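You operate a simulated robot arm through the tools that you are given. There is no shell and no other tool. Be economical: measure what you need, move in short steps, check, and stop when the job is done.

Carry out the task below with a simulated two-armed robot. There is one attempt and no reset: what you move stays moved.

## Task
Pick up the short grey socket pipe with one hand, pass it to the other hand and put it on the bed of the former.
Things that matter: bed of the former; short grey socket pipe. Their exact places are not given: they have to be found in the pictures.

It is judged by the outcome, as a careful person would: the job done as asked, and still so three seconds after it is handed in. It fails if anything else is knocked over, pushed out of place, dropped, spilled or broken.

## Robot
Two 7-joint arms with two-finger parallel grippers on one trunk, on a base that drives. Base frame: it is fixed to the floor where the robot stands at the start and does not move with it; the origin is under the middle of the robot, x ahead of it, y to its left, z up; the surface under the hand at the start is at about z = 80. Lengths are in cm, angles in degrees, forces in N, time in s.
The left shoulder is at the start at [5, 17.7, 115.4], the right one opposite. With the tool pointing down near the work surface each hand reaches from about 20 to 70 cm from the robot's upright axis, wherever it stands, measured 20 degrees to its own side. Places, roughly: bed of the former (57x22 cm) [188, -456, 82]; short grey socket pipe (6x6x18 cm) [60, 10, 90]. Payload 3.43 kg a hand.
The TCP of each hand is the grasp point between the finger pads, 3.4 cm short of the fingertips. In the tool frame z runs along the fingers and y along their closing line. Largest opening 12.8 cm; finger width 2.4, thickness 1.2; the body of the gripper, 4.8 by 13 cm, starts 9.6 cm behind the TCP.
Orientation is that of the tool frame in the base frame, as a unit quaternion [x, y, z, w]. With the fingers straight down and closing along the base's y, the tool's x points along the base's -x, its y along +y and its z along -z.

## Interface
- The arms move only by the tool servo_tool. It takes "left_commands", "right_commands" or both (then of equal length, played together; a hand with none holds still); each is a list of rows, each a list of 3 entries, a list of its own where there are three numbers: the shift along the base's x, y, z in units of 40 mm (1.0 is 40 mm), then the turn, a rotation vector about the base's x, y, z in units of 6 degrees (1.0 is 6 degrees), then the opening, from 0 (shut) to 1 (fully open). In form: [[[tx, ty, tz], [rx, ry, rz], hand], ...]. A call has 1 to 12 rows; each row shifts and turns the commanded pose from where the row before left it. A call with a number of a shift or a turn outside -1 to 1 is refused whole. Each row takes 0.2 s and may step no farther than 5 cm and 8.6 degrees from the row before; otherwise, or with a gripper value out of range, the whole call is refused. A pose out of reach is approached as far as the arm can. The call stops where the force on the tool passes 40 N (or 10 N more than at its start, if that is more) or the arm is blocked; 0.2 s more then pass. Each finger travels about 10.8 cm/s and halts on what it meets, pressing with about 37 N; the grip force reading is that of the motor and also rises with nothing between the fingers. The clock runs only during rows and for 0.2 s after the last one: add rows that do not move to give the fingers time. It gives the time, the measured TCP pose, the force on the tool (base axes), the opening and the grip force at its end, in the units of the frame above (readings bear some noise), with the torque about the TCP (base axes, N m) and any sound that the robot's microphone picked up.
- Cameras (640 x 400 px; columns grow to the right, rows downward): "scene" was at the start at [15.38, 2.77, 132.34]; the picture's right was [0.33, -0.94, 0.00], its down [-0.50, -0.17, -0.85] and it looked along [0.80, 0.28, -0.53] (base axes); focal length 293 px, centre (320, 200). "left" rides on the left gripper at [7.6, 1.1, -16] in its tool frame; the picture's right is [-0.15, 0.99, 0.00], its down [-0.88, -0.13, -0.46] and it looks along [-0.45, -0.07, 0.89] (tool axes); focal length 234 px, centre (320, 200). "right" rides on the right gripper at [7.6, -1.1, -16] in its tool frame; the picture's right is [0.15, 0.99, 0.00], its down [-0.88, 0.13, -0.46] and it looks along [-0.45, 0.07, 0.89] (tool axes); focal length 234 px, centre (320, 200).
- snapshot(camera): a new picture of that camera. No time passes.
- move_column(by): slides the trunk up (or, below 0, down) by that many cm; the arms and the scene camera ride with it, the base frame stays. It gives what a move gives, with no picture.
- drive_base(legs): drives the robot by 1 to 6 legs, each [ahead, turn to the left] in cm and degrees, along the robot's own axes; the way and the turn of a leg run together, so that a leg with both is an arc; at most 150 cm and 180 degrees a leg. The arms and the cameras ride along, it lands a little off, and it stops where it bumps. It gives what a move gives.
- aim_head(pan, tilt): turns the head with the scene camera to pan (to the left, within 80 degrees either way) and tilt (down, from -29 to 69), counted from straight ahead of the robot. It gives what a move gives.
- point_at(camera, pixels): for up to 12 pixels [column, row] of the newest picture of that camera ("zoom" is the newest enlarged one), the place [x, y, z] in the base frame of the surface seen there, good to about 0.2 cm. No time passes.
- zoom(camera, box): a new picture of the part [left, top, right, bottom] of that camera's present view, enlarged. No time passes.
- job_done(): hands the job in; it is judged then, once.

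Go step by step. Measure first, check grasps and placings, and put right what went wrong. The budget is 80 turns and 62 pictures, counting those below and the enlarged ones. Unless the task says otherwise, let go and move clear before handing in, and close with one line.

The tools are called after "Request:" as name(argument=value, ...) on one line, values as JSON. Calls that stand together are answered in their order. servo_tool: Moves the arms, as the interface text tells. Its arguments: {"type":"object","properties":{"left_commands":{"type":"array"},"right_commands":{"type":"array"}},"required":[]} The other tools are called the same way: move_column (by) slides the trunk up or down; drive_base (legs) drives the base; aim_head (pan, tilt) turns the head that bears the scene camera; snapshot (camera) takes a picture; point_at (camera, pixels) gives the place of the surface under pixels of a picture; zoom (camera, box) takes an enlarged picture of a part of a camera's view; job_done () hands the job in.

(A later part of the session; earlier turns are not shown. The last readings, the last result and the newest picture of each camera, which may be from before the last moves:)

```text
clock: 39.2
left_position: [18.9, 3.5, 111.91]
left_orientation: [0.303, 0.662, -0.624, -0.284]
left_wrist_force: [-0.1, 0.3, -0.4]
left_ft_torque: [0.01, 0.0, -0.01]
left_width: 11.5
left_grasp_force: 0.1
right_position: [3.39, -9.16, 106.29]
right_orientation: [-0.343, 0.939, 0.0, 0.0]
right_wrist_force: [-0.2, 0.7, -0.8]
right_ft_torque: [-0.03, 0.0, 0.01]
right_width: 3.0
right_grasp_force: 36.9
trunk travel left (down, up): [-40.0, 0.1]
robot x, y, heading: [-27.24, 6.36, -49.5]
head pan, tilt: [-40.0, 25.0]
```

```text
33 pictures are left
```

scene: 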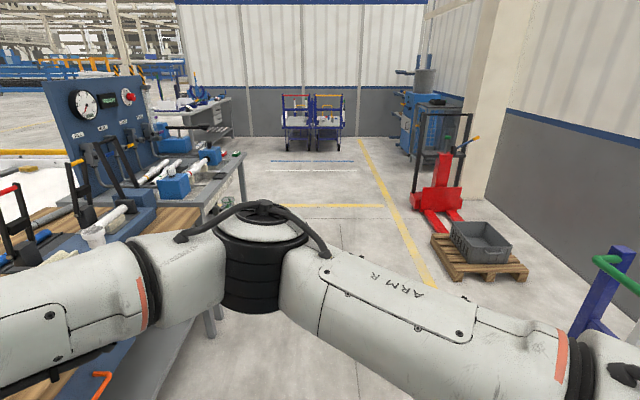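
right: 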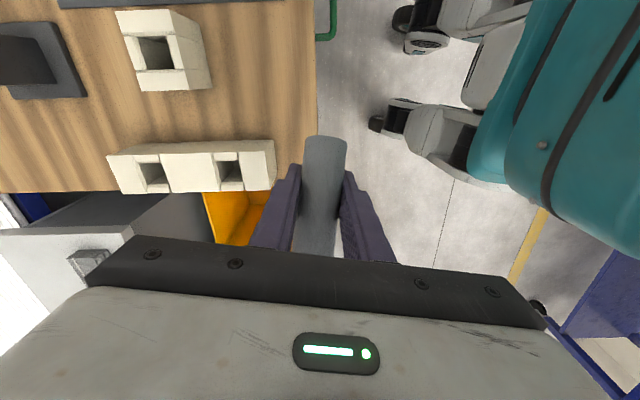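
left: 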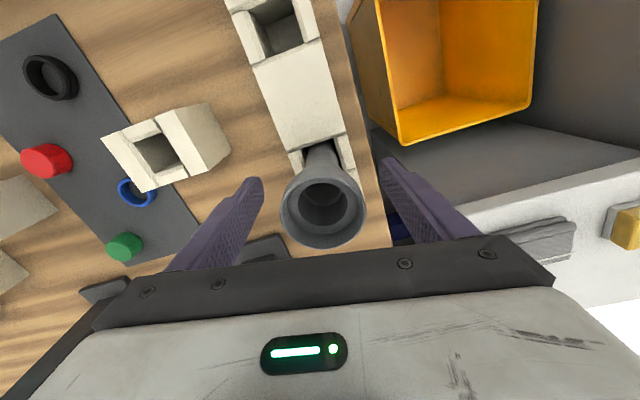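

I'll measure the pallet, jack, trolleys and table end to plan the drive.

Request:
point_at(camera="scene", pixels=[[433, 240], [462, 280], [420, 205], [455, 225], [240, 160], [244, 210], [215, 330], [284, 150], [210, 110], [230, 150], [185, 135], [312, 140]])

```text
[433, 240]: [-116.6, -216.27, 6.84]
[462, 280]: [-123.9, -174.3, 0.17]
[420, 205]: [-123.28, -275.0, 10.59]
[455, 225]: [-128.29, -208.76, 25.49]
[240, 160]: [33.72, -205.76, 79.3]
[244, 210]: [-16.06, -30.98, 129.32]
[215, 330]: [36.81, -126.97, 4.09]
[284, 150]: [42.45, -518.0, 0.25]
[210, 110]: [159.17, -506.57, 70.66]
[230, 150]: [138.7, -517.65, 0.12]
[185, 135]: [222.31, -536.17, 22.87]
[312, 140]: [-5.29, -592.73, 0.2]
```

The corridor is clear from x −116 to 34. I'll turn to about −100°, drive 100, straighten, drive 150 and look again.

Request:
drive_base(legs=[[0, -50], [100, 0], [0, 10], [150, 0], [0, 40]])

Request:
aim_head(pan=0, tilt=15)

Request:
snapshot(camera="scene")

```text
clock: 56.2
left_position: [0.39, -244.68, 111.91]
left_orientation: [0.31, 0.659, -0.621, -0.29]
left_wrist_force: [0.0, 0.0, 0.2]
left_ft_torque: [-0.03, 0.0, 0.01]
left_width: 11.52
left_grasp_force: 0.0
right_position: [-15.36, -256.94, 106.12]
right_orientation: [-0.334, 0.942, 0.0, 0.0]
right_wrist_force: [-0.4, 0.1, 0.4]
right_ft_torque: [-0.01, 0.02, 0.01]
right_width: 3.01
right_grasp_force: 36.9
trunk travel left (down, up): [-40.0, 0.1]
robot x, y, heading: [-45.79, -240.79, -50.8]
head pan, tilt: [-40.0, 25.0]
```

```text
clock: 57.3
left_position: [0.35, -244.66, 111.8]
left_orientation: [0.31, 0.66, -0.62, -0.29]
left_wrist_force: [0.2, 0.0, 0.7]
left_ft_torque: [0.02, 0.01, -0.03]
left_width: 11.5
left_grasp_force: 0.1
right_position: [-15.32, -256.87, 106.18]
right_orientation: [-0.334, 0.943, 0.0, 0.0]
right_wrist_force: [0.6, -0.3, -0.3]
right_ft_torque: [0.0, -0.02, 0.01]
right_width: 2.97
right_grasp_force: 37.4
trunk travel left (down, up): [-40.0, 0.1]
robot x, y, heading: [-45.83, -240.26, -51.1]
head pan, tilt: [0.0, 15.0]
```

```text
32 pictures are left
```

scene: 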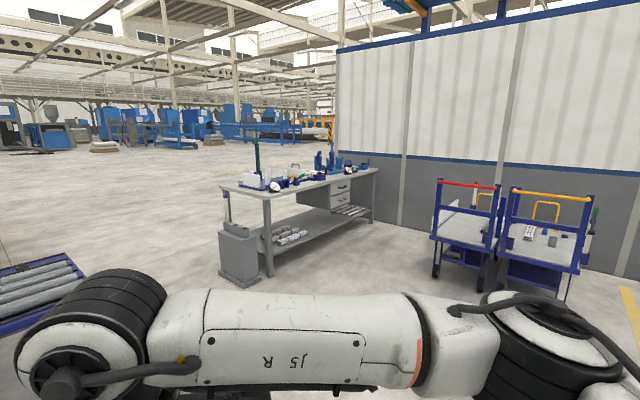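

The former's bench is at (300,185). I'll enlarge it.

Request:
zoom(camera="scene", box=[205, 130, 395, 290])

Request:
point_at(camera="scene", pixels=[[218, 232], [240, 280], [258, 240], [222, 190], [268, 190], [375, 170], [270, 272], [240, 215], [335, 210], [435, 270], [300, 188], [60, 320]])

```text
2.50 times, centred on (300, 210) of scene
```

zoom: 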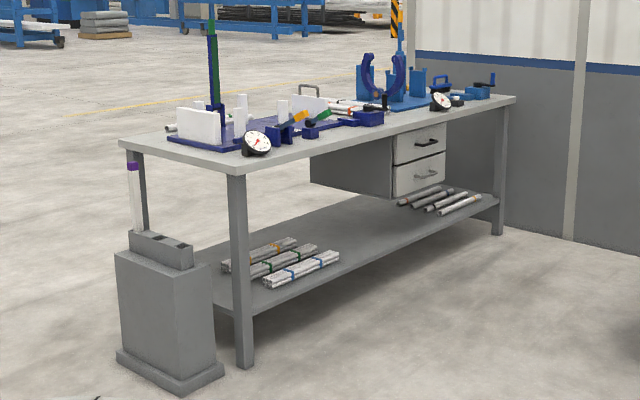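

```text
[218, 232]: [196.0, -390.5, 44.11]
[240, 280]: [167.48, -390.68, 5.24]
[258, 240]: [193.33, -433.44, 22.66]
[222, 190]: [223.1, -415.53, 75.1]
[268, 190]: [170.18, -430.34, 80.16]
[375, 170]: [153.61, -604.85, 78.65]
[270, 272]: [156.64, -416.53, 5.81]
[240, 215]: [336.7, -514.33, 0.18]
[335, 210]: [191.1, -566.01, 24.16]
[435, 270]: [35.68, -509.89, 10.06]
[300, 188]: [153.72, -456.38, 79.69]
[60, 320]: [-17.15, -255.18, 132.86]
```

The bench spans x 156–225, y −416…−605, with the blue former at its left end and a pedestal at y≈−390. Driving diagonally to about (90, −440), then facing the bench.

Request:
drive_base(legs=[[0, -5], [140, 0], [95, 0], [0, 56]])

Request:
aim_head(pan=0, tilt=28)

Request:
snapshot(camera="scene")

```text
clock: 71.8
left_position: [117.92, -403.66, 111.95]
left_orientation: [0.003, 0.728, -0.685, -0.001]
left_wrist_force: [-0.1, -0.1, -0.1]
left_ft_torque: [0.01, -0.01, -0.02]
left_width: 11.53
left_grasp_force: 0.2
right_position: [117.12, -423.53, 106.12]
right_orientation: [-0.701, 0.713, 0.001, -0.001]
right_wrist_force: [-0.6, 0.2, -0.1]
right_ft_torque: [-0.05, -0.01, -0.02]
right_width: 2.99
right_grasp_force: 37.3
trunk travel left (down, up): [-40.0, 0.1]
robot x, y, heading: [85.54, -436.25, -0.8]
head pan, tilt: [0.0, 15.0]
```

```text
clock: 72.5
left_position: [117.96, -403.67, 111.91]
left_orientation: [0.002, 0.729, -0.685, 0.0]
left_wrist_force: [0.1, -0.7, -0.8]
left_ft_torque: [-0.03, 0.04, 0.0]
left_width: 11.51
left_grasp_force: 0.1
right_position: [117.27, -423.49, 106.11]
right_orientation: [-0.701, 0.714, 0.0, 0.0]
right_wrist_force: [-0.5, 0.9, 0.5]
right_ft_torque: [-0.01, -0.03, -0.01]
right_width: 2.99
right_grasp_force: 36.8
trunk travel left (down, up): [-40.0, 0.1]
robot x, y, heading: [85.29, -436.19, -1.2]
head pan, tilt: [0.0, 28.0]
```

```text
30 pictures are left
```

scene: 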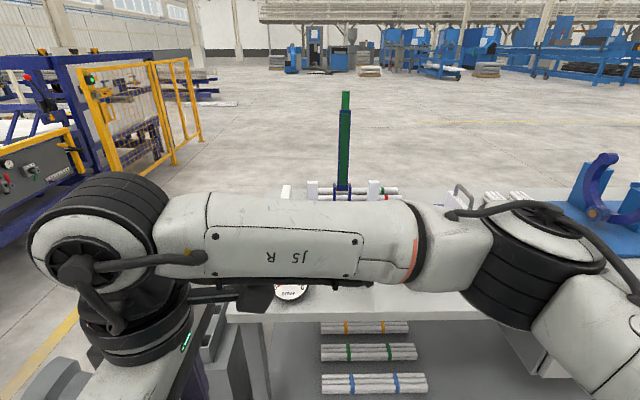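

The right arm hides the former. I'll move the right hand to its own side and at the same time tilt it −28° about x to level the pipe.

Request:
servo_tool(right_commands=[[[0, -0.7, 0], [0, 0, 0], 0], [[0, -0.7, 0], [0, 0, 0], 0], [[0, -0.7, 0.1], [-0.7, 0, 0], 0], [[0, -0.7, 0.1], [-0.8, 0, 0], 0], [[0, -0.7, 0.1], [-0.8, 0, 0], 0], [[0, -0.7, 0.1], [-0.8, 0, 0], 0], [[0, -0.7, 0], [-0.8, 0, 0], 0], [[0, -0.7, 0], [-0.8, 0, 0], 0], [[0, 0, 0], [0, 0, 0], 0]])

Request:
snapshot(camera="scene")

```text
clock: 74.5
left_position: [117.93, -403.62, 111.85]
left_orientation: [0.002, 0.729, -0.685, -0.001]
left_wrist_force: [-0.5, 0.0, -0.2]
left_ft_torque: [0.0, -0.01, 0.02]
left_width: 11.52
left_grasp_force: 0.1
right_position: [117.13, -445.98, 107.75]
right_orientation: [-0.68, 0.692, -0.174, -0.171]
right_wrist_force: [-0.2, 0.2, -1.4]
right_ft_torque: [-0.08, -0.01, 0.02]
right_width: 3.0
right_grasp_force: 37.5
trunk travel left (down, up): [-40.0, 0.1]
robot x, y, heading: [85.24, -436.67, -0.9]
head pan, tilt: [0.0, 28.0]
```

```text
29 pictures are left
```

scene: 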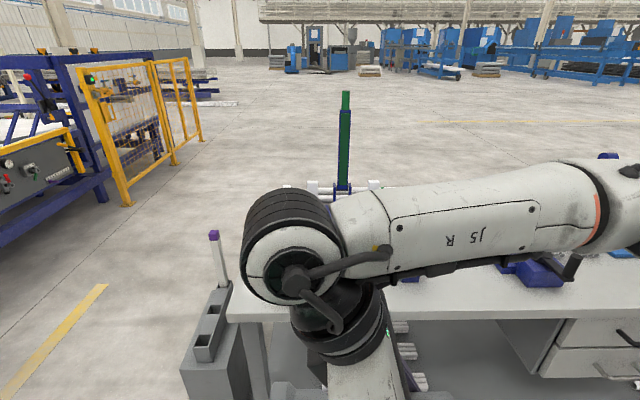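

The pipe should be level now, but the arm still blocks the view. Moving the right hand 20 cm further right.

Request:
servo_tool(right_commands=[[[-0.2, -0.9, 0], [0, 0, 0], 0], [[-0.2, -0.9, 0], [0, 0, 0], 0], [[-0.2, -0.9, 0], [0, 0, 0], 0], [[0, -0.9, 0], [0, 0, 0], 0], [[0, -0.9, 0], [0, 0, 0], 0], [[0, -0.9, 0], [0, 0, 0], 0], [[0, 0, 0], [0, 0, 0], 0]])

Request:
aim_head(pan=-12, tilt=28)

Request:
snapshot(camera="scene")

Request:
snapshot(camera="right")

```text
clock: 76.1
left_position: [117.81, -403.74, 111.97]
left_orientation: [0.002, 0.729, -0.685, -0.001]
left_wrist_force: [-1.3, -0.2, -0.6]
left_ft_torque: [0.02, 0.0, 0.03]
left_width: 11.55
left_grasp_force: 0.0
right_position: [110.49, -463.14, 106.61]
right_orientation: [-0.679, 0.692, -0.175, -0.171]
right_wrist_force: [0.9, -0.8, -0.7]
right_ft_torque: [-0.02, -0.01, 0.03]
right_width: 3.0
right_grasp_force: 36.9
right hand out of reach, approached as far as the arm can: row 4, 5, 6
trunk travel left (down, up): [-40.0, 0.1]
robot x, y, heading: [85.34, -435.95, -0.8]
head pan, tilt: [0.0, 28.0]
```

```text
clock: 76.9
left_position: [117.95, -403.7, 111.84]
left_orientation: [0.002, 0.728, -0.685, 0.0]
left_wrist_force: [-0.6, -0.2, 0.3]
left_ft_torque: [0.0, 0.02, 0.0]
left_width: 11.53
left_grasp_force: 0.0
right_position: [110.39, -463.1, 106.6]
right_orientation: [-0.678, 0.693, -0.175, -0.172]
right_wrist_force: [0.3, 0.2, -1.0]
right_ft_torque: [0.0, -0.01, -0.01]
right_width: 3.0
right_grasp_force: 37.3
trunk travel left (down, up): [-40.0, 0.1]
robot x, y, heading: [85.47, -436.47, -1.1]
head pan, tilt: [-12.0, 28.0]
```

```text
28 pictures are left
```

scene: 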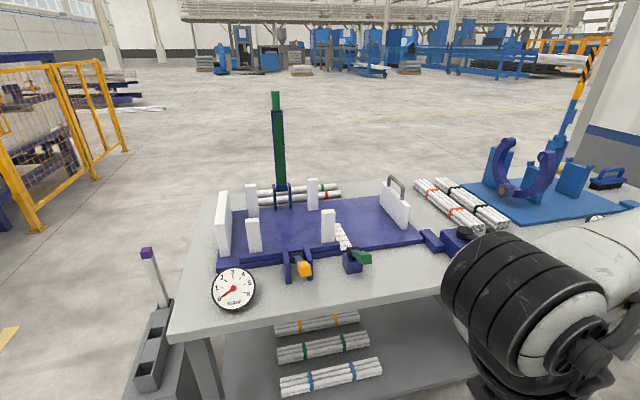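

```text
27 pictures are left
```

right: 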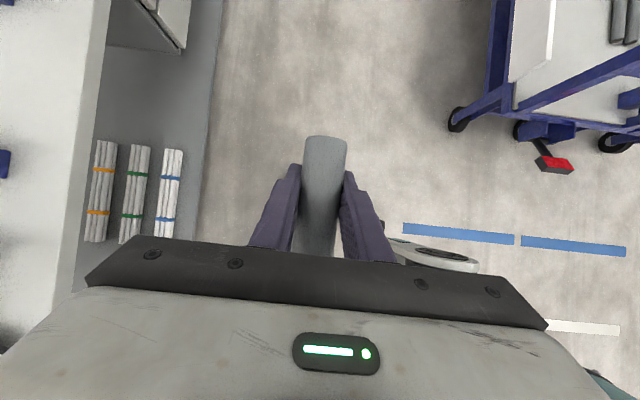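

Now the former is in clear view: a dark blue bed with white posts, end plates, clamps in front and a green lever upright behind. Enlarging and measuring.

Request:
zoom(camera="scene", box=[200, 160, 440, 310])

Request:
point_at(camera="zoom", pixels=[[60, 275], [95, 140], [490, 110], [585, 205], [250, 190], [430, 150], [145, 230], [345, 210], [300, 125], [140, 130], [55, 90], [545, 130]])

Request:
point_at(camera="scene", pixels=[[300, 205], [280, 225], [360, 225], [375, 240], [350, 205], [390, 182], [277, 100], [280, 185], [300, 245], [303, 268], [362, 256], [345, 235]])

```text
2.67 times, centred on (320, 235) of scene
```

zoom: 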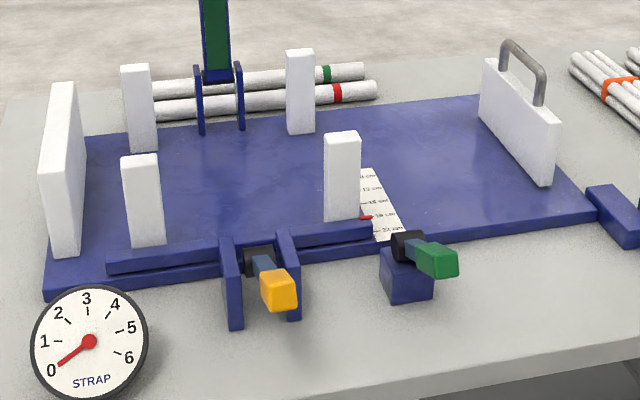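

```text
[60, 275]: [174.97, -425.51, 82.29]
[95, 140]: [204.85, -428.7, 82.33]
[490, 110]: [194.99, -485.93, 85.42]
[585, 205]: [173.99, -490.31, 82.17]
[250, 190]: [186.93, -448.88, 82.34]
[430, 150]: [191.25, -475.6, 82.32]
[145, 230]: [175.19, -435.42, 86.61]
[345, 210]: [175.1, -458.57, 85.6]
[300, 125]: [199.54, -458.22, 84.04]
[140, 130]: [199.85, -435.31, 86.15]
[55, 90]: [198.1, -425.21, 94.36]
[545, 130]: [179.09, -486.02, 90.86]
```

```text
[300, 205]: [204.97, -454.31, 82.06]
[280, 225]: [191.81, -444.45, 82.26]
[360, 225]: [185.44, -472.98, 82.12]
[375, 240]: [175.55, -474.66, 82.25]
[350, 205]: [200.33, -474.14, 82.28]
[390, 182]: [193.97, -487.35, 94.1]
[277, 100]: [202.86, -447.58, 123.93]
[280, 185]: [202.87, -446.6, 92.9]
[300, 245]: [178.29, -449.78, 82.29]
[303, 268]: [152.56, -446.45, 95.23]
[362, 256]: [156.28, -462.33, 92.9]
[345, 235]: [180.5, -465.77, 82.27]
```

The bed surface is z≈82.3, free between x 177–198 with posts at y −435 and −458 and end plates at y −425 and −487. The pipe can lie along y in the free part around (187.5, −470). Checking how level the pipe is now.

Request:
point_at(camera="right", pixels=[[325, 145], [324, 180], [322, 210], [320, 235], [324, 138], [308, 170], [342, 170]])

```text
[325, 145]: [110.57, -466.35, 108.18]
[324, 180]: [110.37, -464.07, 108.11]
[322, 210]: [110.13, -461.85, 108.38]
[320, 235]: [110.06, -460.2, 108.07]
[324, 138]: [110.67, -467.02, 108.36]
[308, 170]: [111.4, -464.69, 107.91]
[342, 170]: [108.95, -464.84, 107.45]
```

The pipe is level (top z 108.1 along it), its tail 4 cm past the TCP. I'll drive in obliquely to about (127, −452) facing the bench, with the hands well above everything.

Request:
drive_base(legs=[[0, -21], [44, 0], [0, 22]])

Request:
snapshot(camera="scene")

```text
clock: 81.8
left_position: [158.05, -419.35, 111.71]
left_orientation: [-0.004, 0.728, -0.685, 0.006]
left_wrist_force: [-0.1, 0.4, -0.4]
left_ft_torque: [-0.01, 0.01, -0.02]
left_width: 11.52
left_grasp_force: 0.1
right_position: [151.89, -479.08, 106.63]
right_orientation: [-0.685, 0.686, -0.176, -0.169]
right_wrist_force: [-0.5, -0.6, -0.2]
right_ft_torque: [-0.02, -0.01, 0.0]
right_width: 3.0
right_grasp_force: 36.9
trunk travel left (down, up): [-40.0, 0.1]
robot x, y, heading: [126.19, -452.16, 0.1]
head pan, tilt: [-12.0, 28.0]
```

```text
25 pictures are left
```

scene: 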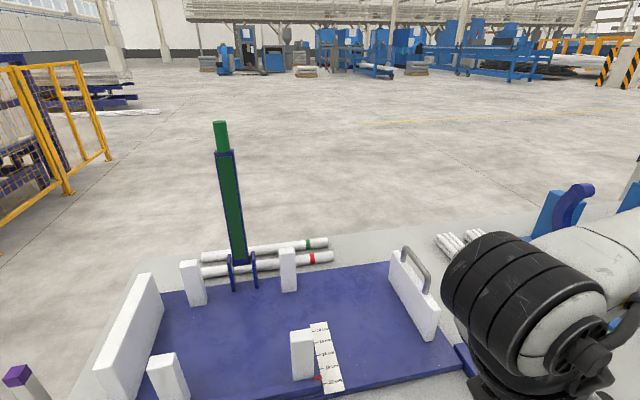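

Clear. I'll move the right hand over the bed toward (187, −470) at z≈103, first 24 cm ahead, and look.

Request:
servo_tool(right_commands=[[[0, 0.7, 0], [0, 0, 0], 0], [[0.4, 0.7, -0.2], [0, 0, 0], 0], [[0.8, 0.4, -0.2], [0, 0, 0], 0], [[0.9, 0, -0.2], [0, 0, 0], 0], [[0.9, 0, -0.2], [0, 0, 0], 0], [[0.9, 0, 0], [0, 0, 0], 0], [[0.9, 0, 0], [0, 0, 0], 0], [[0.9, 0, 0], [0, 0, 0], 0], [[0, 0, 0], [0, 0, 0], 0]])

Request:
aim_head(pan=-15, tilt=42)

Request:
snapshot(camera="scene")

```text
clock: 83.8
left_position: [158.17, -419.52, 111.84]
left_orientation: [-0.004, 0.728, -0.686, 0.006]
left_wrist_force: [-0.8, 0.0, -0.1]
left_ft_torque: [0.06, 0.01, -0.01]
left_width: 11.51
left_grasp_force: 0.1
right_position: [158.84, -469.22, 104.88]
right_orientation: [-0.684, 0.687, -0.178, -0.169]
right_wrist_force: [-0.3, -0.2, 0.0]
right_ft_torque: [0.0, 0.0, 0.02]
right_width: 2.99
right_grasp_force: 36.6
right hand out of reach, approached as far as the arm can: row 4, 5, 6, 7, 8
trunk travel left (down, up): [-40.0, 0.1]
robot x, y, heading: [126.37, -452.55, 0.3]
head pan, tilt: [-12.0, 28.0]
```

```text
clock: 84.6
left_position: [158.04, -419.45, 111.89]
left_orientation: [-0.005, 0.728, -0.685, 0.007]
left_wrist_force: [-0.6, -0.3, -0.5]
left_ft_torque: [-0.04, 0.02, -0.02]
left_width: 11.51
left_grasp_force: 0.2
right_position: [158.81, -469.25, 104.79]
right_orientation: [-0.683, 0.688, -0.177, -0.169]
right_wrist_force: [0.0, -0.1, -0.5]
right_ft_torque: [0.0, -0.01, 0.03]
right_width: 3.03
right_grasp_force: 36.6
trunk travel left (down, up): [-40.0, 0.1]
robot x, y, heading: [126.29, -452.7, 0.1]
head pan, tilt: [-15.0, 42.0]
```

```text
24 pictures are left
```

scene: 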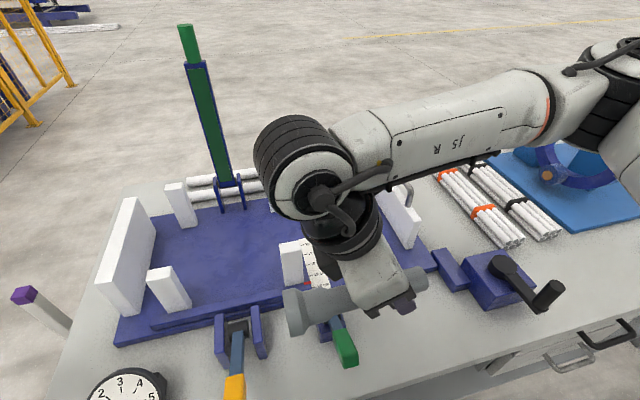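

The reach is limited with this yaw. I'll test turning the hand by −42° about z while going ahead; if that works, I can turn the base the other way so the pipe still lies along the bed.

Request:
servo_tool(right_commands=[[[0, 0, 0], [0, 0, -1], 0], [[0, 0, 0], [0, 0, -1], 0], [[0, 0, 0], [0, 0, -1], 0], [[0, 0, 0], [0, 0, -1], 0], [[0, 0, 0], [0, 0, -1], 0], [[0.5, 0, 0], [0, 0, -1], 0], [[0.5, 0, 0], [0, 0, -1], 0], [[0.8, 0, 0], [0, 0, 0], 0], [[0.8, 0, 0], [0, 0, 0], 0], [[0.8, 0, 0], [0, 0, 0], 0], [[0, 0, 0], [0, 0, 0], 0]])

Request:
snapshot(camera="scene")

```text
clock: 87.0
left_position: [158.0, -419.49, 111.93]
left_orientation: [-0.005, 0.729, -0.685, 0.006]
left_wrist_force: [-0.9, 0.2, 0.1]
left_ft_torque: [0.0, -0.01, 0.01]
left_width: 11.52
left_grasp_force: 0.1
right_position: [172.24, -469.25, 104.86]
right_orientation: [-0.393, 0.886, -0.103, -0.222]
right_wrist_force: [-0.7, 0.2, -0.2]
right_ft_torque: [-0.01, 0.06, -0.01]
right_width: 3.01
right_grasp_force: 36.8
trunk travel left (down, up): [-40.0, 0.1]
robot x, y, heading: [126.2, -452.91, 0.4]
head pan, tilt: [-15.0, 42.0]
```

```text
23 pictures are left
```

scene: 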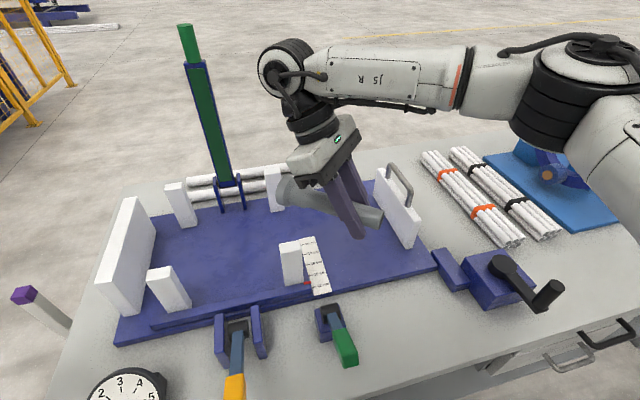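

With the yaw at about 48° the hand goes ahead freely. Next: on to (184, −472), and I'll try giving back 18° of yaw so the pipe lies more along the bed.

Request:
servo_tool(right_commands=[[[0.6, -0.15, 0], [0, 0, 0], 0], [[0.6, -0.15, -0.2], [0, 0, 0], 0], [[0.6, -0.15, -0.2], [0, 0, 0], 0], [[0.6, -0.15, 0], [0, 0, 0], 0], [[0.6, 0, 0], [0, 0, 0], 0], [[0.2, 0, 0], [0, 0, 1], 0], [[0, 0, 0], [0, 0, 1], 0], [[0, 0, 0], [0, 0, 1], 0], [[0, 0, 0], [0, 0, 0], 0]])

Request:
snapshot(camera="scene")

```text
clock: 89.0
left_position: [158.13, -419.4, 111.85]
left_orientation: [-0.005, 0.728, -0.685, 0.006]
left_wrist_force: [0.8, 0.4, -0.3]
left_ft_torque: [-0.03, 0.02, 0.02]
left_width: 11.53
left_grasp_force: 0.0
right_position: [166.24, -470.64, 104.81]
right_orientation: [-0.526, 0.815, -0.138, -0.202]
right_wrist_force: [0.4, 0.0, -0.6]
right_ft_torque: [-0.05, 0.05, 0.03]
right_width: 3.01
right_grasp_force: 36.9
right hand out of reach, approached as far as the arm can: row 1, 2, 3, 4, 5, 6, 7, 8
trunk travel left (down, up): [-40.0, 0.1]
robot x, y, heading: [126.49, -452.54, 0.5]
head pan, tilt: [-15.0, 42.0]
```

```text
22 pictures are left
```

scene: 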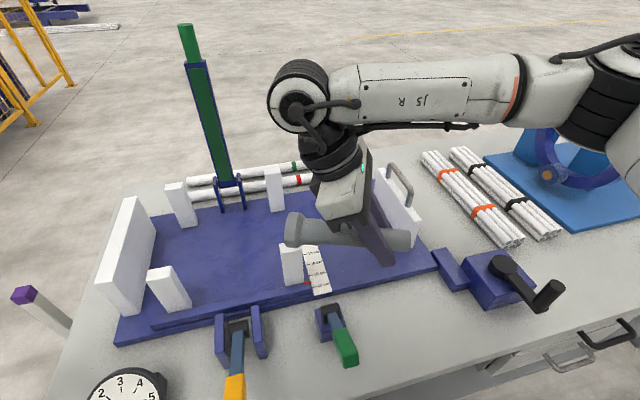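

Reach falls as yaw grows. From earlier wrist pictures the base front extends only about 10–12 cm, so I can drive closer (to x≈138). First I'll check the elbow height against the blue ring former.

Request:
point_at(camera="scene", pixels=[[600, 110], [620, 140], [520, 75], [545, 175], [560, 140], [630, 185], [540, 295], [590, 345], [490, 385], [285, 395], [345, 350]])

Request:
aim_head(pan=-45, tilt=30)

Request:
snapshot(camera="scene")

```text
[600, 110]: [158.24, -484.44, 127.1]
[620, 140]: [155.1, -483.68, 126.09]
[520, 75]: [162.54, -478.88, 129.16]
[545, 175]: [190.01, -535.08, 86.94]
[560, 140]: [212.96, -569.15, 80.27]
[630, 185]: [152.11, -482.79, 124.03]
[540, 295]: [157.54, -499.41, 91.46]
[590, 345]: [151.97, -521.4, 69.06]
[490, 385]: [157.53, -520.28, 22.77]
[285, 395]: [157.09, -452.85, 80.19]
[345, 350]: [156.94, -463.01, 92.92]
```

```text
clock: 90.0
left_position: [158.14, -419.48, 111.82]
left_orientation: [-0.005, 0.729, -0.685, 0.006]
left_wrist_force: [0.1, -0.8, 0.0]
left_ft_torque: [0.01, -0.05, 0.04]
left_width: 11.52
left_grasp_force: 0.0
right_position: [166.27, -470.62, 104.96]
right_orientation: [-0.525, 0.815, -0.138, -0.202]
right_wrist_force: [-0.1, 0.3, -0.6]
right_ft_torque: [0.0, -0.01, -0.01]
right_width: 3.02
right_grasp_force: 37.1
trunk travel left (down, up): [-40.0, 0.1]
robot x, y, heading: [126.36, -452.92, 0.1]
head pan, tilt: [-45.0, 30.0]
```

```text
21 pictures are left
```

scene: 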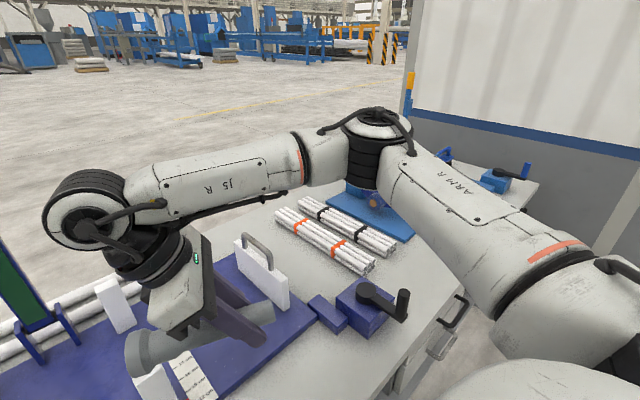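

The elbow (z≈125) is well above the crank and clear of the ring former. Driving ahead 12 cm.

Request:
drive_base(legs=[[12, 0]])

Request:
aim_head(pan=-18, tilt=45)

Request:
servo_tool(right_commands=[[[0, 0, 0], [0, 0, -0.7], 0], [[0.5, -0.2, 0], [0, 0, -0.6], 0], [[0.4, -0.2, -0.2], [0, 0, 0], 0], [[0, -0.1, -0.4], [0, 0, 0], 0], [[0, 0, -0.4], [0, 0, 0], 0], [[0, 0, 0], [0, 0, 0], 0]])

Request:
snapshot(camera="scene")

```text
clock: 90.9
left_position: [161.05, -419.33, 111.99]
left_orientation: [-0.005, 0.729, -0.685, 0.007]
left_wrist_force: [-0.2, 0.3, 0.4]
left_ft_torque: [0.01, 0.0, 0.07]
left_width: 11.51
left_grasp_force: 0.0
right_position: [169.18, -470.73, 104.95]
right_orientation: [-0.526, 0.815, -0.138, -0.2]
right_wrist_force: [0.3, 0.6, 0.8]
right_ft_torque: [-0.01, -0.04, 0.03]
right_width: 3.02
right_grasp_force: 37.3
trunk travel left (down, up): [-40.0, 0.1]
robot x, y, heading: [129.67, -452.41, 0.4]
head pan, tilt: [-45.0, 30.0]
stopped in leg 1: the robot was blocked; the commanded pose is now the measured one
```

```text
clock: 91.8
left_position: [161.23, -419.52, 111.73]
left_orientation: [-0.006, 0.729, -0.684, 0.006]
left_wrist_force: [-0.6, -0.3, -0.6]
left_ft_torque: [0.01, 0.0, -0.01]
left_width: 11.5
left_grasp_force: 0.1
right_position: [169.37, -470.72, 104.87]
right_orientation: [-0.525, 0.815, -0.138, -0.202]
right_wrist_force: [-0.2, 0.0, -0.4]
right_ft_torque: [-0.04, 0.03, 0.0]
right_width: 3.01
right_grasp_force: 37.4
trunk travel left (down, up): [-40.0, 0.1]
robot x, y, heading: [128.95, -452.68, 0.2]
head pan, tilt: [-18.0, 45.0]
```

```text
clock: 93.2
left_position: [161.31, -419.43, 111.87]
left_orientation: [-0.006, 0.729, -0.684, 0.006]
left_wrist_force: [-0.9, 0.0, 0.6]
left_ft_torque: [0.01, 0.0, -0.03]
left_width: 11.55
left_grasp_force: 0.0
right_position: [171.82, -472.27, 101.23]
right_orientation: [-0.468, 0.849, -0.124, -0.21]
right_wrist_force: [0.2, 0.1, 0.1]
right_ft_torque: [-0.03, 0.01, -0.04]
right_width: 3.0
right_grasp_force: 37.0
right hand out of reach, approached as far as the arm can: row 3
trunk travel left (down, up): [-40.0, 0.1]
robot x, y, heading: [128.98, -452.63, 0.1]
head pan, tilt: [-18.0, 45.0]
```

```text
20 pictures are left
```

scene: 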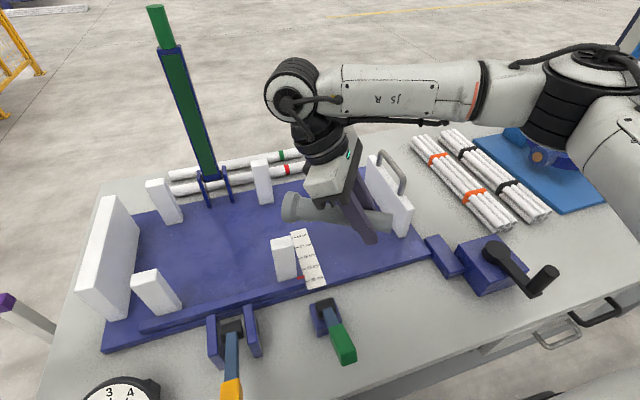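

The base touched the bench at x≈129 and stopped; nothing appears moved. I'll instead turn the hand to a smaller yaw (about 24°) which reaches further, the socket pointing away over the bed.

Request:
servo_tool(right_commands=[[[0, 0, 0], [0, 0, -1], 0], [[0, 0, 0], [0, 0, -1], 0], [[0, 0, 0], [0, 0, -1], 0], [[0, 0, 0], [0, 0, -1], 0], [[0, 0, 0], [0, 0, -1], 0], [[0.4, 0, 0], [0, 0, -0.5], 0], [[0.4, 0, 0], [0, 0, 0], 0], [[0.4, 0, 0], [0, 0, 0], 0], [[0.4, 0, 0], [0, 0, 0], 0], [[0.4, 0, 0], [0, 0, 0], 0], [[0, 0, 0], [0, 0, 0], 0]])

Request:
snapshot(camera="scene")

```text
clock: 95.6
left_position: [161.26, -419.61, 111.88]
left_orientation: [-0.005, 0.729, -0.684, 0.006]
left_wrist_force: [0.5, 0.2, -0.1]
left_ft_torque: [0.01, -0.03, -0.02]
left_width: 11.51
left_grasp_force: 0.1
right_position: [179.86, -472.16, 101.36]
right_orientation: [-0.207, 0.947, -0.059, -0.237]
right_wrist_force: [-0.2, -0.7, -0.6]
right_ft_torque: [0.03, 0.02, 0.03]
right_width: 3.0
right_grasp_force: 36.9
trunk travel left (down, up): [-40.0, 0.1]
robot x, y, heading: [129.2, -452.6, 0.4]
head pan, tilt: [-18.0, 45.0]
```

```text
19 pictures are left
```

scene: 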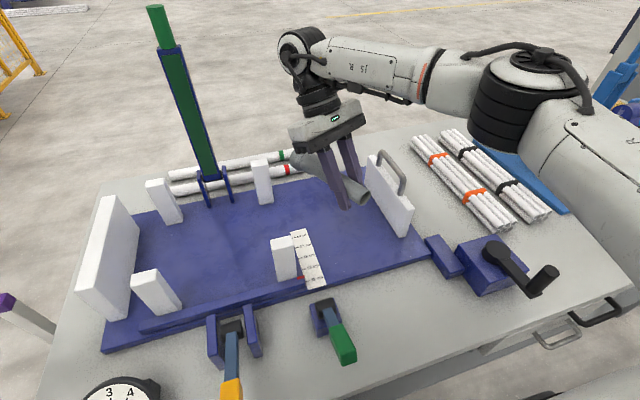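

Now at (179.9, −472) with no reach limit. I'll go 2 cm further ahead, add 4° of tilt so the socket leads slightly, and lower to z≈91 to check.

Request:
servo_tool(right_commands=[[[0.25, 0.1, 0], [-0.15, 0.34, 0], 0], [[0.25, 0.1, 0], [-0.15, 0.34, 0], 0], [[0, 0, -0.5], [0, 0, 0], 0], [[0, 0, -0.5], [0, 0, 0], 0], [[0, 0, -0.5], [0, 0, 0], 0], [[0, 0, -0.5], [0, 0, 0], 0], [[0, 0, -0.5], [0, 0, 0], 0], [[0, 0, 0], [0, 0, 0], 0]])

Request:
snapshot(camera="scene")

Request:
snapshot(camera="right")

```text
clock: 97.4
left_position: [161.17, -419.42, 111.85]
left_orientation: [-0.006, 0.729, -0.685, 0.007]
left_wrist_force: [0.0, 0.8, 0.5]
left_ft_torque: [0.0, -0.02, 0.04]
left_width: 11.5
left_grasp_force: 0.1
right_position: [179.69, -471.31, 93.2]
right_orientation: [-0.205, 0.938, -0.066, -0.273]
right_wrist_force: [-0.3, 0.3, -1.4]
right_ft_torque: [-0.01, 0.04, 0.0]
right_width: 3.0
right_grasp_force: 36.6
right hand out of reach, approached as far as the arm can: row 2, 6, 7
trunk travel left (down, up): [-40.0, 0.1]
robot x, y, heading: [128.69, -452.43, 0.2]
head pan, tilt: [-18.0, 45.0]
```

```text
18 pictures are left
```

scene: 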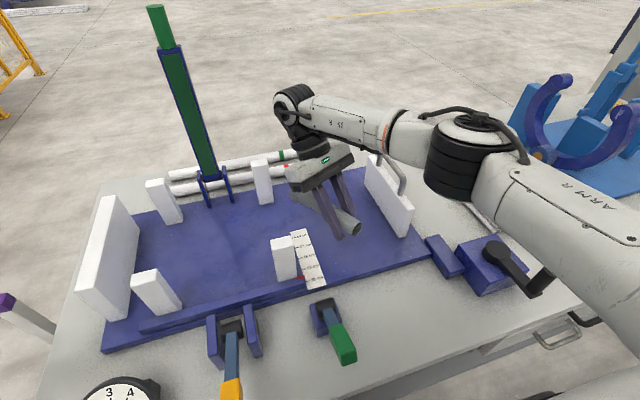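

```text
17 pictures are left
```

right: 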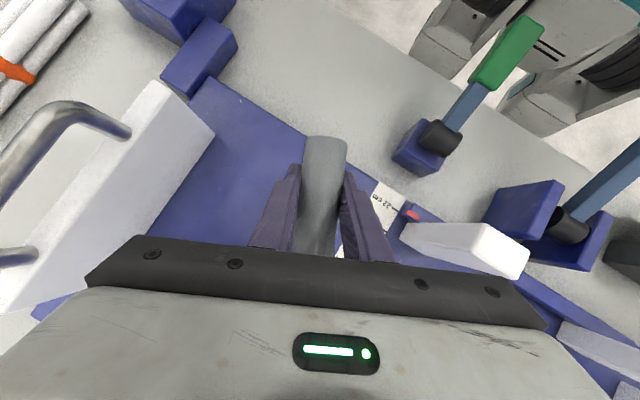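

The arm's reach stops the descent at z 93. I can lower the trunk for the rest; checking the elbow's and forearm's clearance over the handle and crank first, and the pipe's tilt.

Request:
point_at(camera="scene", pixels=[[445, 190], [470, 195], [400, 155], [404, 175], [372, 150], [530, 230], [600, 260], [490, 250], [535, 290], [625, 290], [585, 185]])

Request:
point_at(camera="right", pixels=[[324, 140], [322, 170], [318, 200], [315, 230], [308, 180], [338, 180], [210, 130], [110, 120], [400, 240]])

```text
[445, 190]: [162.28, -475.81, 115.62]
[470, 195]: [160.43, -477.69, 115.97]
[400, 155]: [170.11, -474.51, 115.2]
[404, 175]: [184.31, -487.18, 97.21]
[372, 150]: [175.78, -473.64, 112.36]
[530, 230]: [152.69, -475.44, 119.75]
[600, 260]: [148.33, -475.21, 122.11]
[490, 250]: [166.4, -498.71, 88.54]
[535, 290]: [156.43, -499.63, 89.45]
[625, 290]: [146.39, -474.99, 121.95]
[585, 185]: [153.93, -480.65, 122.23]
```

```text
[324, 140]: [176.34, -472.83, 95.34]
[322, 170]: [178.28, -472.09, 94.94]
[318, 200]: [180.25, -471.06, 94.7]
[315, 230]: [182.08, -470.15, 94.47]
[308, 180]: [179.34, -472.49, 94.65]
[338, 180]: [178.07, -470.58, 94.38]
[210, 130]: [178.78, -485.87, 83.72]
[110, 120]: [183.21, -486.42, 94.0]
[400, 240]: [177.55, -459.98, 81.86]
```

Pipe is about 7.7° socket-down; clearances are good (forearm 112–115, handle 97). I'll take back 3° of tilt, pull the left hand back and partly shut it, then lower the trunk 5.5 cm.

Request:
servo_tool(right_commands=[[[0, 0, 0], [0.2, -0.45, 0], 0], [[0, 0, 0], [0, 0, 0], 0], [[0, 0, 0], [0, 0, 0], 0]], left_commands=[[[-0.7, 0.3, 0], [0, 0, 0], 0.6], [[-0.7, 0.3, 0], [0, 0, 0], 0.3], [[-0.7, 0.3, 0], [0, 0, 0], 0.3]])

Request:
move_column(by=-5.5)

Request:
snapshot(camera="scene")

```text
clock: 98.2
left_position: [152.77, -415.93, 111.9]
left_orientation: [-0.005, 0.729, -0.685, 0.006]
left_wrist_force: [-0.9, 0.3, -0.6]
left_ft_torque: [0.0, -0.03, 0.03]
left_width: 3.84
left_grasp_force: 0.0
right_position: [179.66, -471.26, 93.22]
right_orientation: [-0.208, 0.944, -0.062, -0.249]
right_wrist_force: [-0.4, -0.2, -0.3]
right_ft_torque: [-0.04, 0.0, -0.02]
right_width: 2.99
right_grasp_force: 36.7
trunk travel left (down, up): [-40.0, 0.1]
robot x, y, heading: [129.09, -452.52, -0.0]
head pan, tilt: [-18.0, 45.0]
```

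```text
clock: 99.2
left_position: [152.88, -415.89, 106.41]
left_orientation: [-0.005, 0.729, -0.684, 0.006]
left_wrist_force: [0.5, -0.2, 0.1]
left_ft_torque: [0.04, 0.0, 0.04]
left_width: 3.85
left_grasp_force: 0.1
right_position: [179.59, -471.2, 87.74]
right_orientation: [-0.208, 0.944, -0.062, -0.249]
right_wrist_force: [0.5, 0.2, -0.4]
right_ft_torque: [-0.01, -0.02, 0.0]
right_width: 3.01
right_grasp_force: 37.1
trunk travel left (down, up): [-34.5, 5.6]
robot x, y, heading: [129.76, -452.69, 0.1]
head pan, tilt: [-18.0, 45.0]
```

```text
16 pictures are left
```

scene: 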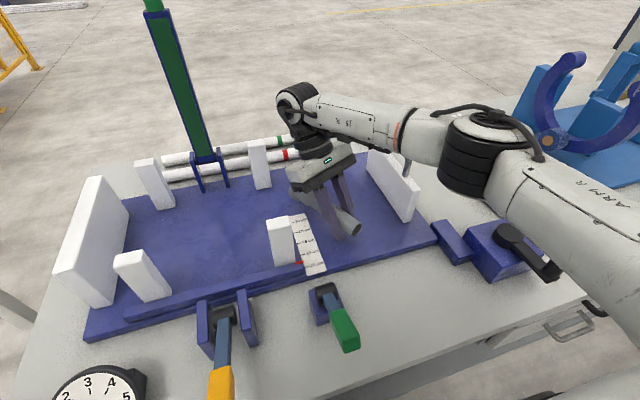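

All clear at z 87.7. Trying 2.5 cm further ahead so the tail is well inside the bed.

Request:
servo_tool(right_commands=[[[0.3, 0, 0], [0, 0, 0], 0], [[0.3, 0, 0], [0, 0, 0], 0], [[0, 0, 0], [0, 0, 0], 0]])

```text
clock: 100.0
left_position: [152.84, -415.77, 106.35]
left_orientation: [-0.006, 0.728, -0.685, 0.006]
left_wrist_force: [0.6, -0.4, -0.8]
left_ft_torque: [0.0, 0.01, -0.02]
left_width: 3.86
left_grasp_force: 0.1
right_position: [179.56, -471.13, 87.79]
right_orientation: [-0.207, 0.944, -0.062, -0.25]
right_wrist_force: [0.1, -0.7, -0.6]
right_ft_torque: [0.01, 0.0, -0.04]
right_width: 3.01
right_grasp_force: 36.8
right hand out of reach, approached as far as the arm can: row 1, 2
trunk travel left (down, up): [-34.5, 5.6]
robot x, y, heading: [129.24, -452.83, 0.6]
head pan, tilt: [-18.0, 45.0]
```

I'll trade a bit more yaw (−9°) for reach.

Request:
servo_tool(right_commands=[[[0, 0, 0], [0, 0, -0.75], 0], [[0, 0, 0], [0, 0, -0.75], 0], [[0.3, 0, 0], [0, 0, 0], 0], [[0.3, 0, 0], [0, 0, 0], 0], [[0, 0, 0], [0, 0, 0], 0]])

Request:
snapshot(camera="right")

Request:
point_at(camera="right", pixels=[[324, 140], [322, 170], [318, 200], [315, 230]])

```text
clock: 101.2
left_position: [152.85, -415.92, 106.31]
left_orientation: [-0.005, 0.729, -0.685, 0.006]
left_wrist_force: [-0.5, 0.2, 0.5]
left_ft_torque: [-0.06, 0.02, 0.03]
left_width: 3.84
left_grasp_force: 0.0
right_position: [182.01, -471.22, 87.78]
right_orientation: [-0.133, 0.958, -0.043, -0.252]
right_wrist_force: [0.3, 0.3, -0.2]
right_ft_torque: [0.01, 0.02, -0.03]
right_width: 2.98
right_grasp_force: 36.4
trunk travel left (down, up): [-34.5, 5.6]
robot x, y, heading: [129.31, -452.89, 0.2]
head pan, tilt: [-18.0, 45.0]
```

```text
15 pictures are left
```

right: 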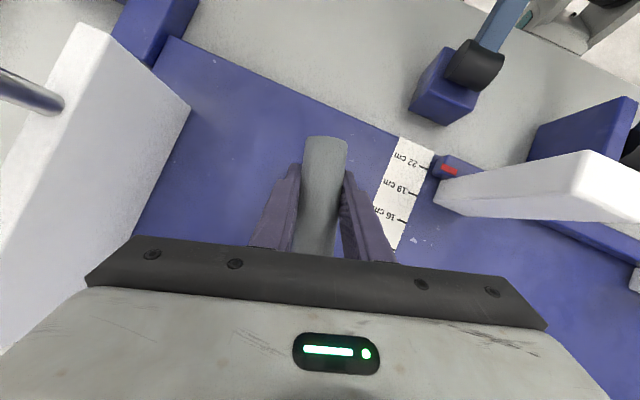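

```text
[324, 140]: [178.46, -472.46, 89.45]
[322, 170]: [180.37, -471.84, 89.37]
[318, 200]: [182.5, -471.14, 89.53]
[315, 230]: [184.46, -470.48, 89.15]
```

Tail now at x≈178, socket end ≈195.5: well inside the bed. Adding 2° socket-down and lowering in small steps, watching the force.

Request:
servo_tool(right_commands=[[[0, 0, 0], [-0.1, 0.33, 0], 0], [[0, 0, -0.12], [0, 0, 0], 0], [[0, 0, -0.12], [0, 0, 0], 0], [[0, 0, -0.08], [0, 0, 0], 0], [[0, 0, 0], [0, 0, 0], 0]])

Request:
servo_tool(right_commands=[[[0, 0, -0.06], [0, 0, 0], 0], [[0, 0, 0], [0, 0, 0], 0]])

```text
clock: 102.4
left_position: [152.83, -416.02, 106.36]
left_orientation: [-0.005, 0.729, -0.685, 0.005]
left_wrist_force: [0.3, -0.2, 0.1]
left_ft_torque: [0.01, -0.01, 0.03]
left_width: 3.83
left_grasp_force: 0.0
right_position: [181.19, -471.25, 87.07]
right_orientation: [-0.132, 0.953, -0.044, -0.27]
right_wrist_force: [0.1, -0.1, -0.4]
right_ft_torque: [0.01, 0.02, -0.05]
right_width: 2.99
right_grasp_force: 37.5
right hand out of reach, approached as far as the arm can: row 2, 3
trunk travel left (down, up): [-34.5, 5.6]
robot x, y, heading: [129.33, -452.7, 0.2]
head pan, tilt: [-18.0, 45.0]
```

```text
clock: 103.0
left_position: [152.77, -415.96, 106.35]
left_orientation: [-0.004, 0.73, -0.684, 0.006]
left_wrist_force: [0.1, -1.0, 0.5]
left_ft_torque: [0.0, -0.02, 0.0]
left_width: 3.85
left_grasp_force: 0.1
right_position: [181.06, -471.29, 86.79]
right_orientation: [-0.132, 0.953, -0.045, -0.269]
right_wrist_force: [0.2, 0.1, -0.6]
right_ft_torque: [-0.02, 0.01, -0.01]
right_width: 2.99
right_grasp_force: 36.7
trunk travel left (down, up): [-34.5, 5.6]
robot x, y, heading: [129.02, -452.75, 0.1]
head pan, tilt: [-18.0, 45.0]
```

No contact yet at z 86.8. Using small trunk steps for the rest.

Request:
move_column(by=-0.4)

Request:
zoom(camera="scene", box=[250, 120, 430, 260])

```text
clock: 103.5
left_position: [152.77, -415.95, 105.81]
left_orientation: [-0.005, 0.729, -0.684, 0.006]
left_wrist_force: [0.3, -0.3, 0.2]
left_ft_torque: [-0.02, 0.02, 0.03]
left_width: 3.86
left_grasp_force: 0.0
right_position: [181.05, -471.26, 86.51]
right_orientation: [-0.132, 0.953, -0.044, -0.269]
right_wrist_force: [-0.4, 0.1, -0.9]
right_ft_torque: [-0.01, 0.02, 0.02]
right_width: 2.96
right_grasp_force: 37.0
trunk travel left (down, up): [-34.1, 6.0]
robot x, y, heading: [129.25, -452.75, 0.2]
head pan, tilt: [-18.0, 45.0]
```

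```text
2.86 times, centred on (340, 190) of scene
```

zoom: 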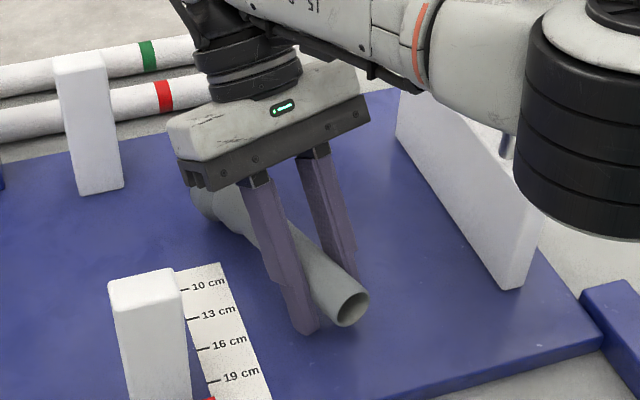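

Request:
move_column(by=-0.3)

Request:
move_column(by=-0.3)

```text
clock: 104.0
left_position: [152.89, -415.85, 105.61]
left_orientation: [-0.005, 0.729, -0.685, 0.005]
left_wrist_force: [0.1, 0.4, 0.8]
left_ft_torque: [-0.02, -0.04, 0.01]
left_width: 3.84
left_grasp_force: 0.0
right_position: [181.06, -471.28, 86.12]
right_orientation: [-0.132, 0.953, -0.044, -0.269]
right_wrist_force: [-0.2, -0.6, -0.8]
right_ft_torque: [-0.01, 0.01, 0.03]
right_width: 2.99
right_grasp_force: 37.7
trunk travel left (down, up): [-33.8, 6.3]
robot x, y, heading: [129.26, -452.26, 0.3]
head pan, tilt: [-18.0, 45.0]
```

```text
clock: 104.5
left_position: [152.74, -415.84, 105.33]
left_orientation: [-0.006, 0.729, -0.685, 0.006]
left_wrist_force: [-0.1, 0.2, 1.0]
left_ft_torque: [0.01, -0.02, -0.01]
left_width: 3.83
left_grasp_force: 0.1
right_position: [181.09, -471.28, 86.01]
right_orientation: [-0.131, 0.953, -0.044, -0.269]
right_wrist_force: [-0.1, -0.4, 3.0]
right_ft_torque: [0.14, -0.38, -0.01]
right_width: 3.02
right_grasp_force: 37.3
trunk travel left (down, up): [-33.5, 6.6]
robot x, y, heading: [129.3, -452.47, 0.2]
head pan, tilt: [-18.0, 45.0]
```

The socket touches the bed (3 N up, torque at the socket end). Opening just a little first so the fingers guide the tail down.

Request:
servo_tool(right_commands=[[[0, 0, 0], [0, 0, 0], 0.27], [[0, 0, 0], [0, 0, 0], 0.3], [[0, 0, 0], [0, 0, 0], 0.33], [[0, 0, 0], [0, 0, 0], 0.33], [[0, 0, 0], [0, 0, 0], 0.33]])

Request:
zoom(camera="scene", box=[250, 120, 430, 260])

Request:
snapshot(camera="right")

```text
clock: 105.8
left_position: [152.8, -415.81, 105.38]
left_orientation: [-0.005, 0.729, -0.685, 0.006]
left_wrist_force: [0.0, -0.6, -0.1]
left_ft_torque: [0.0, 0.02, 0.02]
left_width: 3.86
left_grasp_force: 0.1
right_position: [181.16, -471.4, 85.82]
right_orientation: [-0.132, 0.953, -0.045, -0.27]
right_wrist_force: [0.0, 1.0, -0.6]
right_ft_torque: [-0.03, 0.02, 0.0]
right_width: 4.23
right_grasp_force: 0.0
trunk travel left (down, up): [-33.5, 6.6]
robot x, y, heading: [129.59, -452.76, 0.2]
head pan, tilt: [-18.0, 45.0]
```

```text
2.86 times, centred on (340, 190) of scene
```

zoom: 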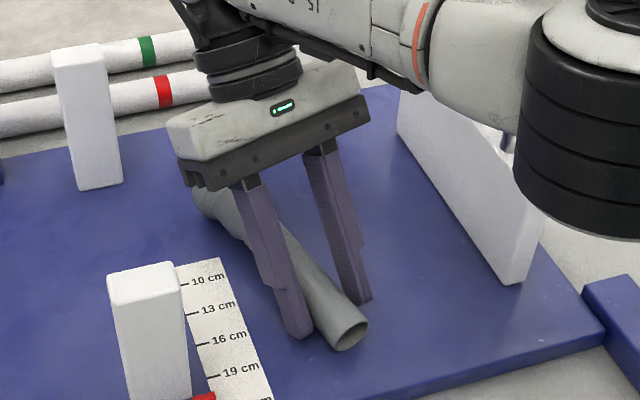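

```text
12 pictures are left
```

right: 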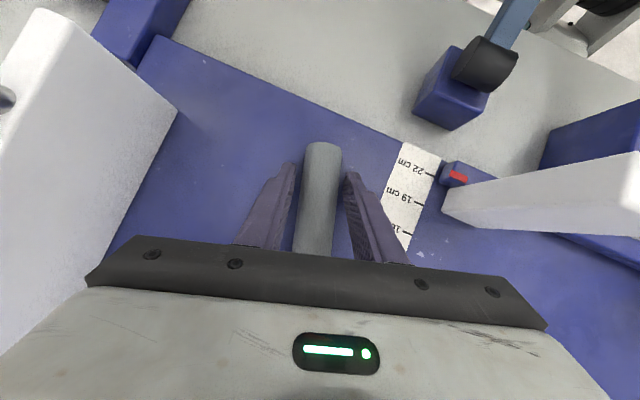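

The pipe rests on the bed between the fingers. Opening to about 8 cm, then raising the trunk straight up.

Request:
servo_tool(right_commands=[[[0, 0, 0], [0, 0, 0], 0.45], [[0, 0, 0], [0, 0, 0], 0.6], [[0, 0, 0], [0, 0, 0], 0.65], [[0, 0, 0], [0, 0, 0], 0.65]])

Request:
move_column(by=6.5)

Request:
snapshot(camera="scene")

```text
clock: 106.8
left_position: [152.8, -415.84, 105.4]
left_orientation: [-0.005, 0.729, -0.684, 0.006]
left_wrist_force: [0.6, 0.1, -0.2]
left_ft_torque: [0.0, 0.02, -0.01]
left_width: 3.84
left_grasp_force: 0.1
right_position: [181.18, -471.31, 85.77]
right_orientation: [-0.133, 0.953, -0.045, -0.27]
right_wrist_force: [-0.9, -0.1, -1.1]
right_ft_torque: [0.05, 0.0, -0.01]
right_width: 8.32
right_grasp_force: 0.0
trunk travel left (down, up): [-33.5, 6.6]
robot x, y, heading: [129.3, -452.72, 0.5]
head pan, tilt: [-18.0, 45.0]
```

```text
clock: 107.8
left_position: [152.95, -415.85, 111.79]
left_orientation: [-0.004, 0.729, -0.684, 0.006]
left_wrist_force: [-0.4, 0.0, -1.4]
left_ft_torque: [-0.02, 0.01, -0.03]
left_width: 3.83
left_grasp_force: 0.2
right_position: [181.07, -471.37, 92.31]
right_orientation: [-0.132, 0.953, -0.044, -0.269]
right_wrist_force: [-0.7, -0.3, -0.1]
right_ft_torque: [0.02, 0.01, -0.01]
right_width: 8.32
right_grasp_force: 0.0
trunk travel left (down, up): [-40.0, 0.1]
robot x, y, heading: [128.9, -452.48, 0.2]
head pan, tilt: [-18.0, 45.0]
```

```text
11 pictures are left
```

scene: 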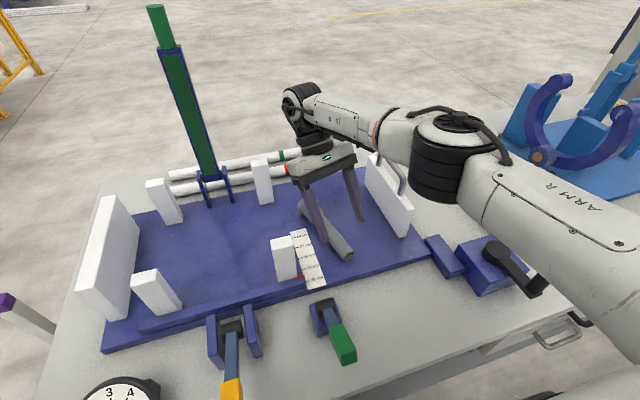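

The pipe stays put. Raising the hand another 9 cm and backing it away.

Request:
servo_tool(right_commands=[[[0, 0, 0.6], [0, 0, 0], 0.65], [[0, 0, 0.6], [0, 0, 0], 0.65], [[0, 0, 0.6], [0, 0, 0], 0.65], [[0, 0, 0.6], [0, 0, 0], 0.65], [[-0.8, 0, 0.2], [0, 0, 0], 0.65], [[-0.8, 0, 0], [0, 0, 0], 0.65], [[-0.8, 0, 0], [0, 0, 0], 0.65], [[0, 0, 0], [0, 0, 0], 0.65]])

Request:
snapshot(camera="scene")

```text
clock: 109.6
left_position: [152.78, -415.87, 111.81]
left_orientation: [-0.005, 0.729, -0.685, 0.005]
left_wrist_force: [0.8, 0.0, -0.5]
left_ft_torque: [0.01, 0.01, 0.01]
left_width: 3.83
left_grasp_force: 0.1
right_position: [171.5, -471.35, 102.69]
right_orientation: [-0.131, 0.953, -0.044, -0.269]
right_wrist_force: [0.4, 0.2, 0.8]
right_ft_torque: [0.0, -0.02, 0.03]
right_width: 8.32
right_grasp_force: 0.1
trunk travel left (down, up): [-40.0, 0.1]
robot x, y, heading: [129.77, -452.43, 0.5]
head pan, tilt: [-18.0, 45.0]
```

```text
10 pictures are left
```

scene: 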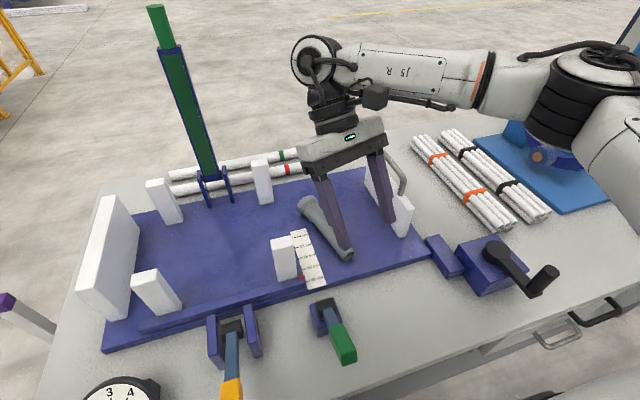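

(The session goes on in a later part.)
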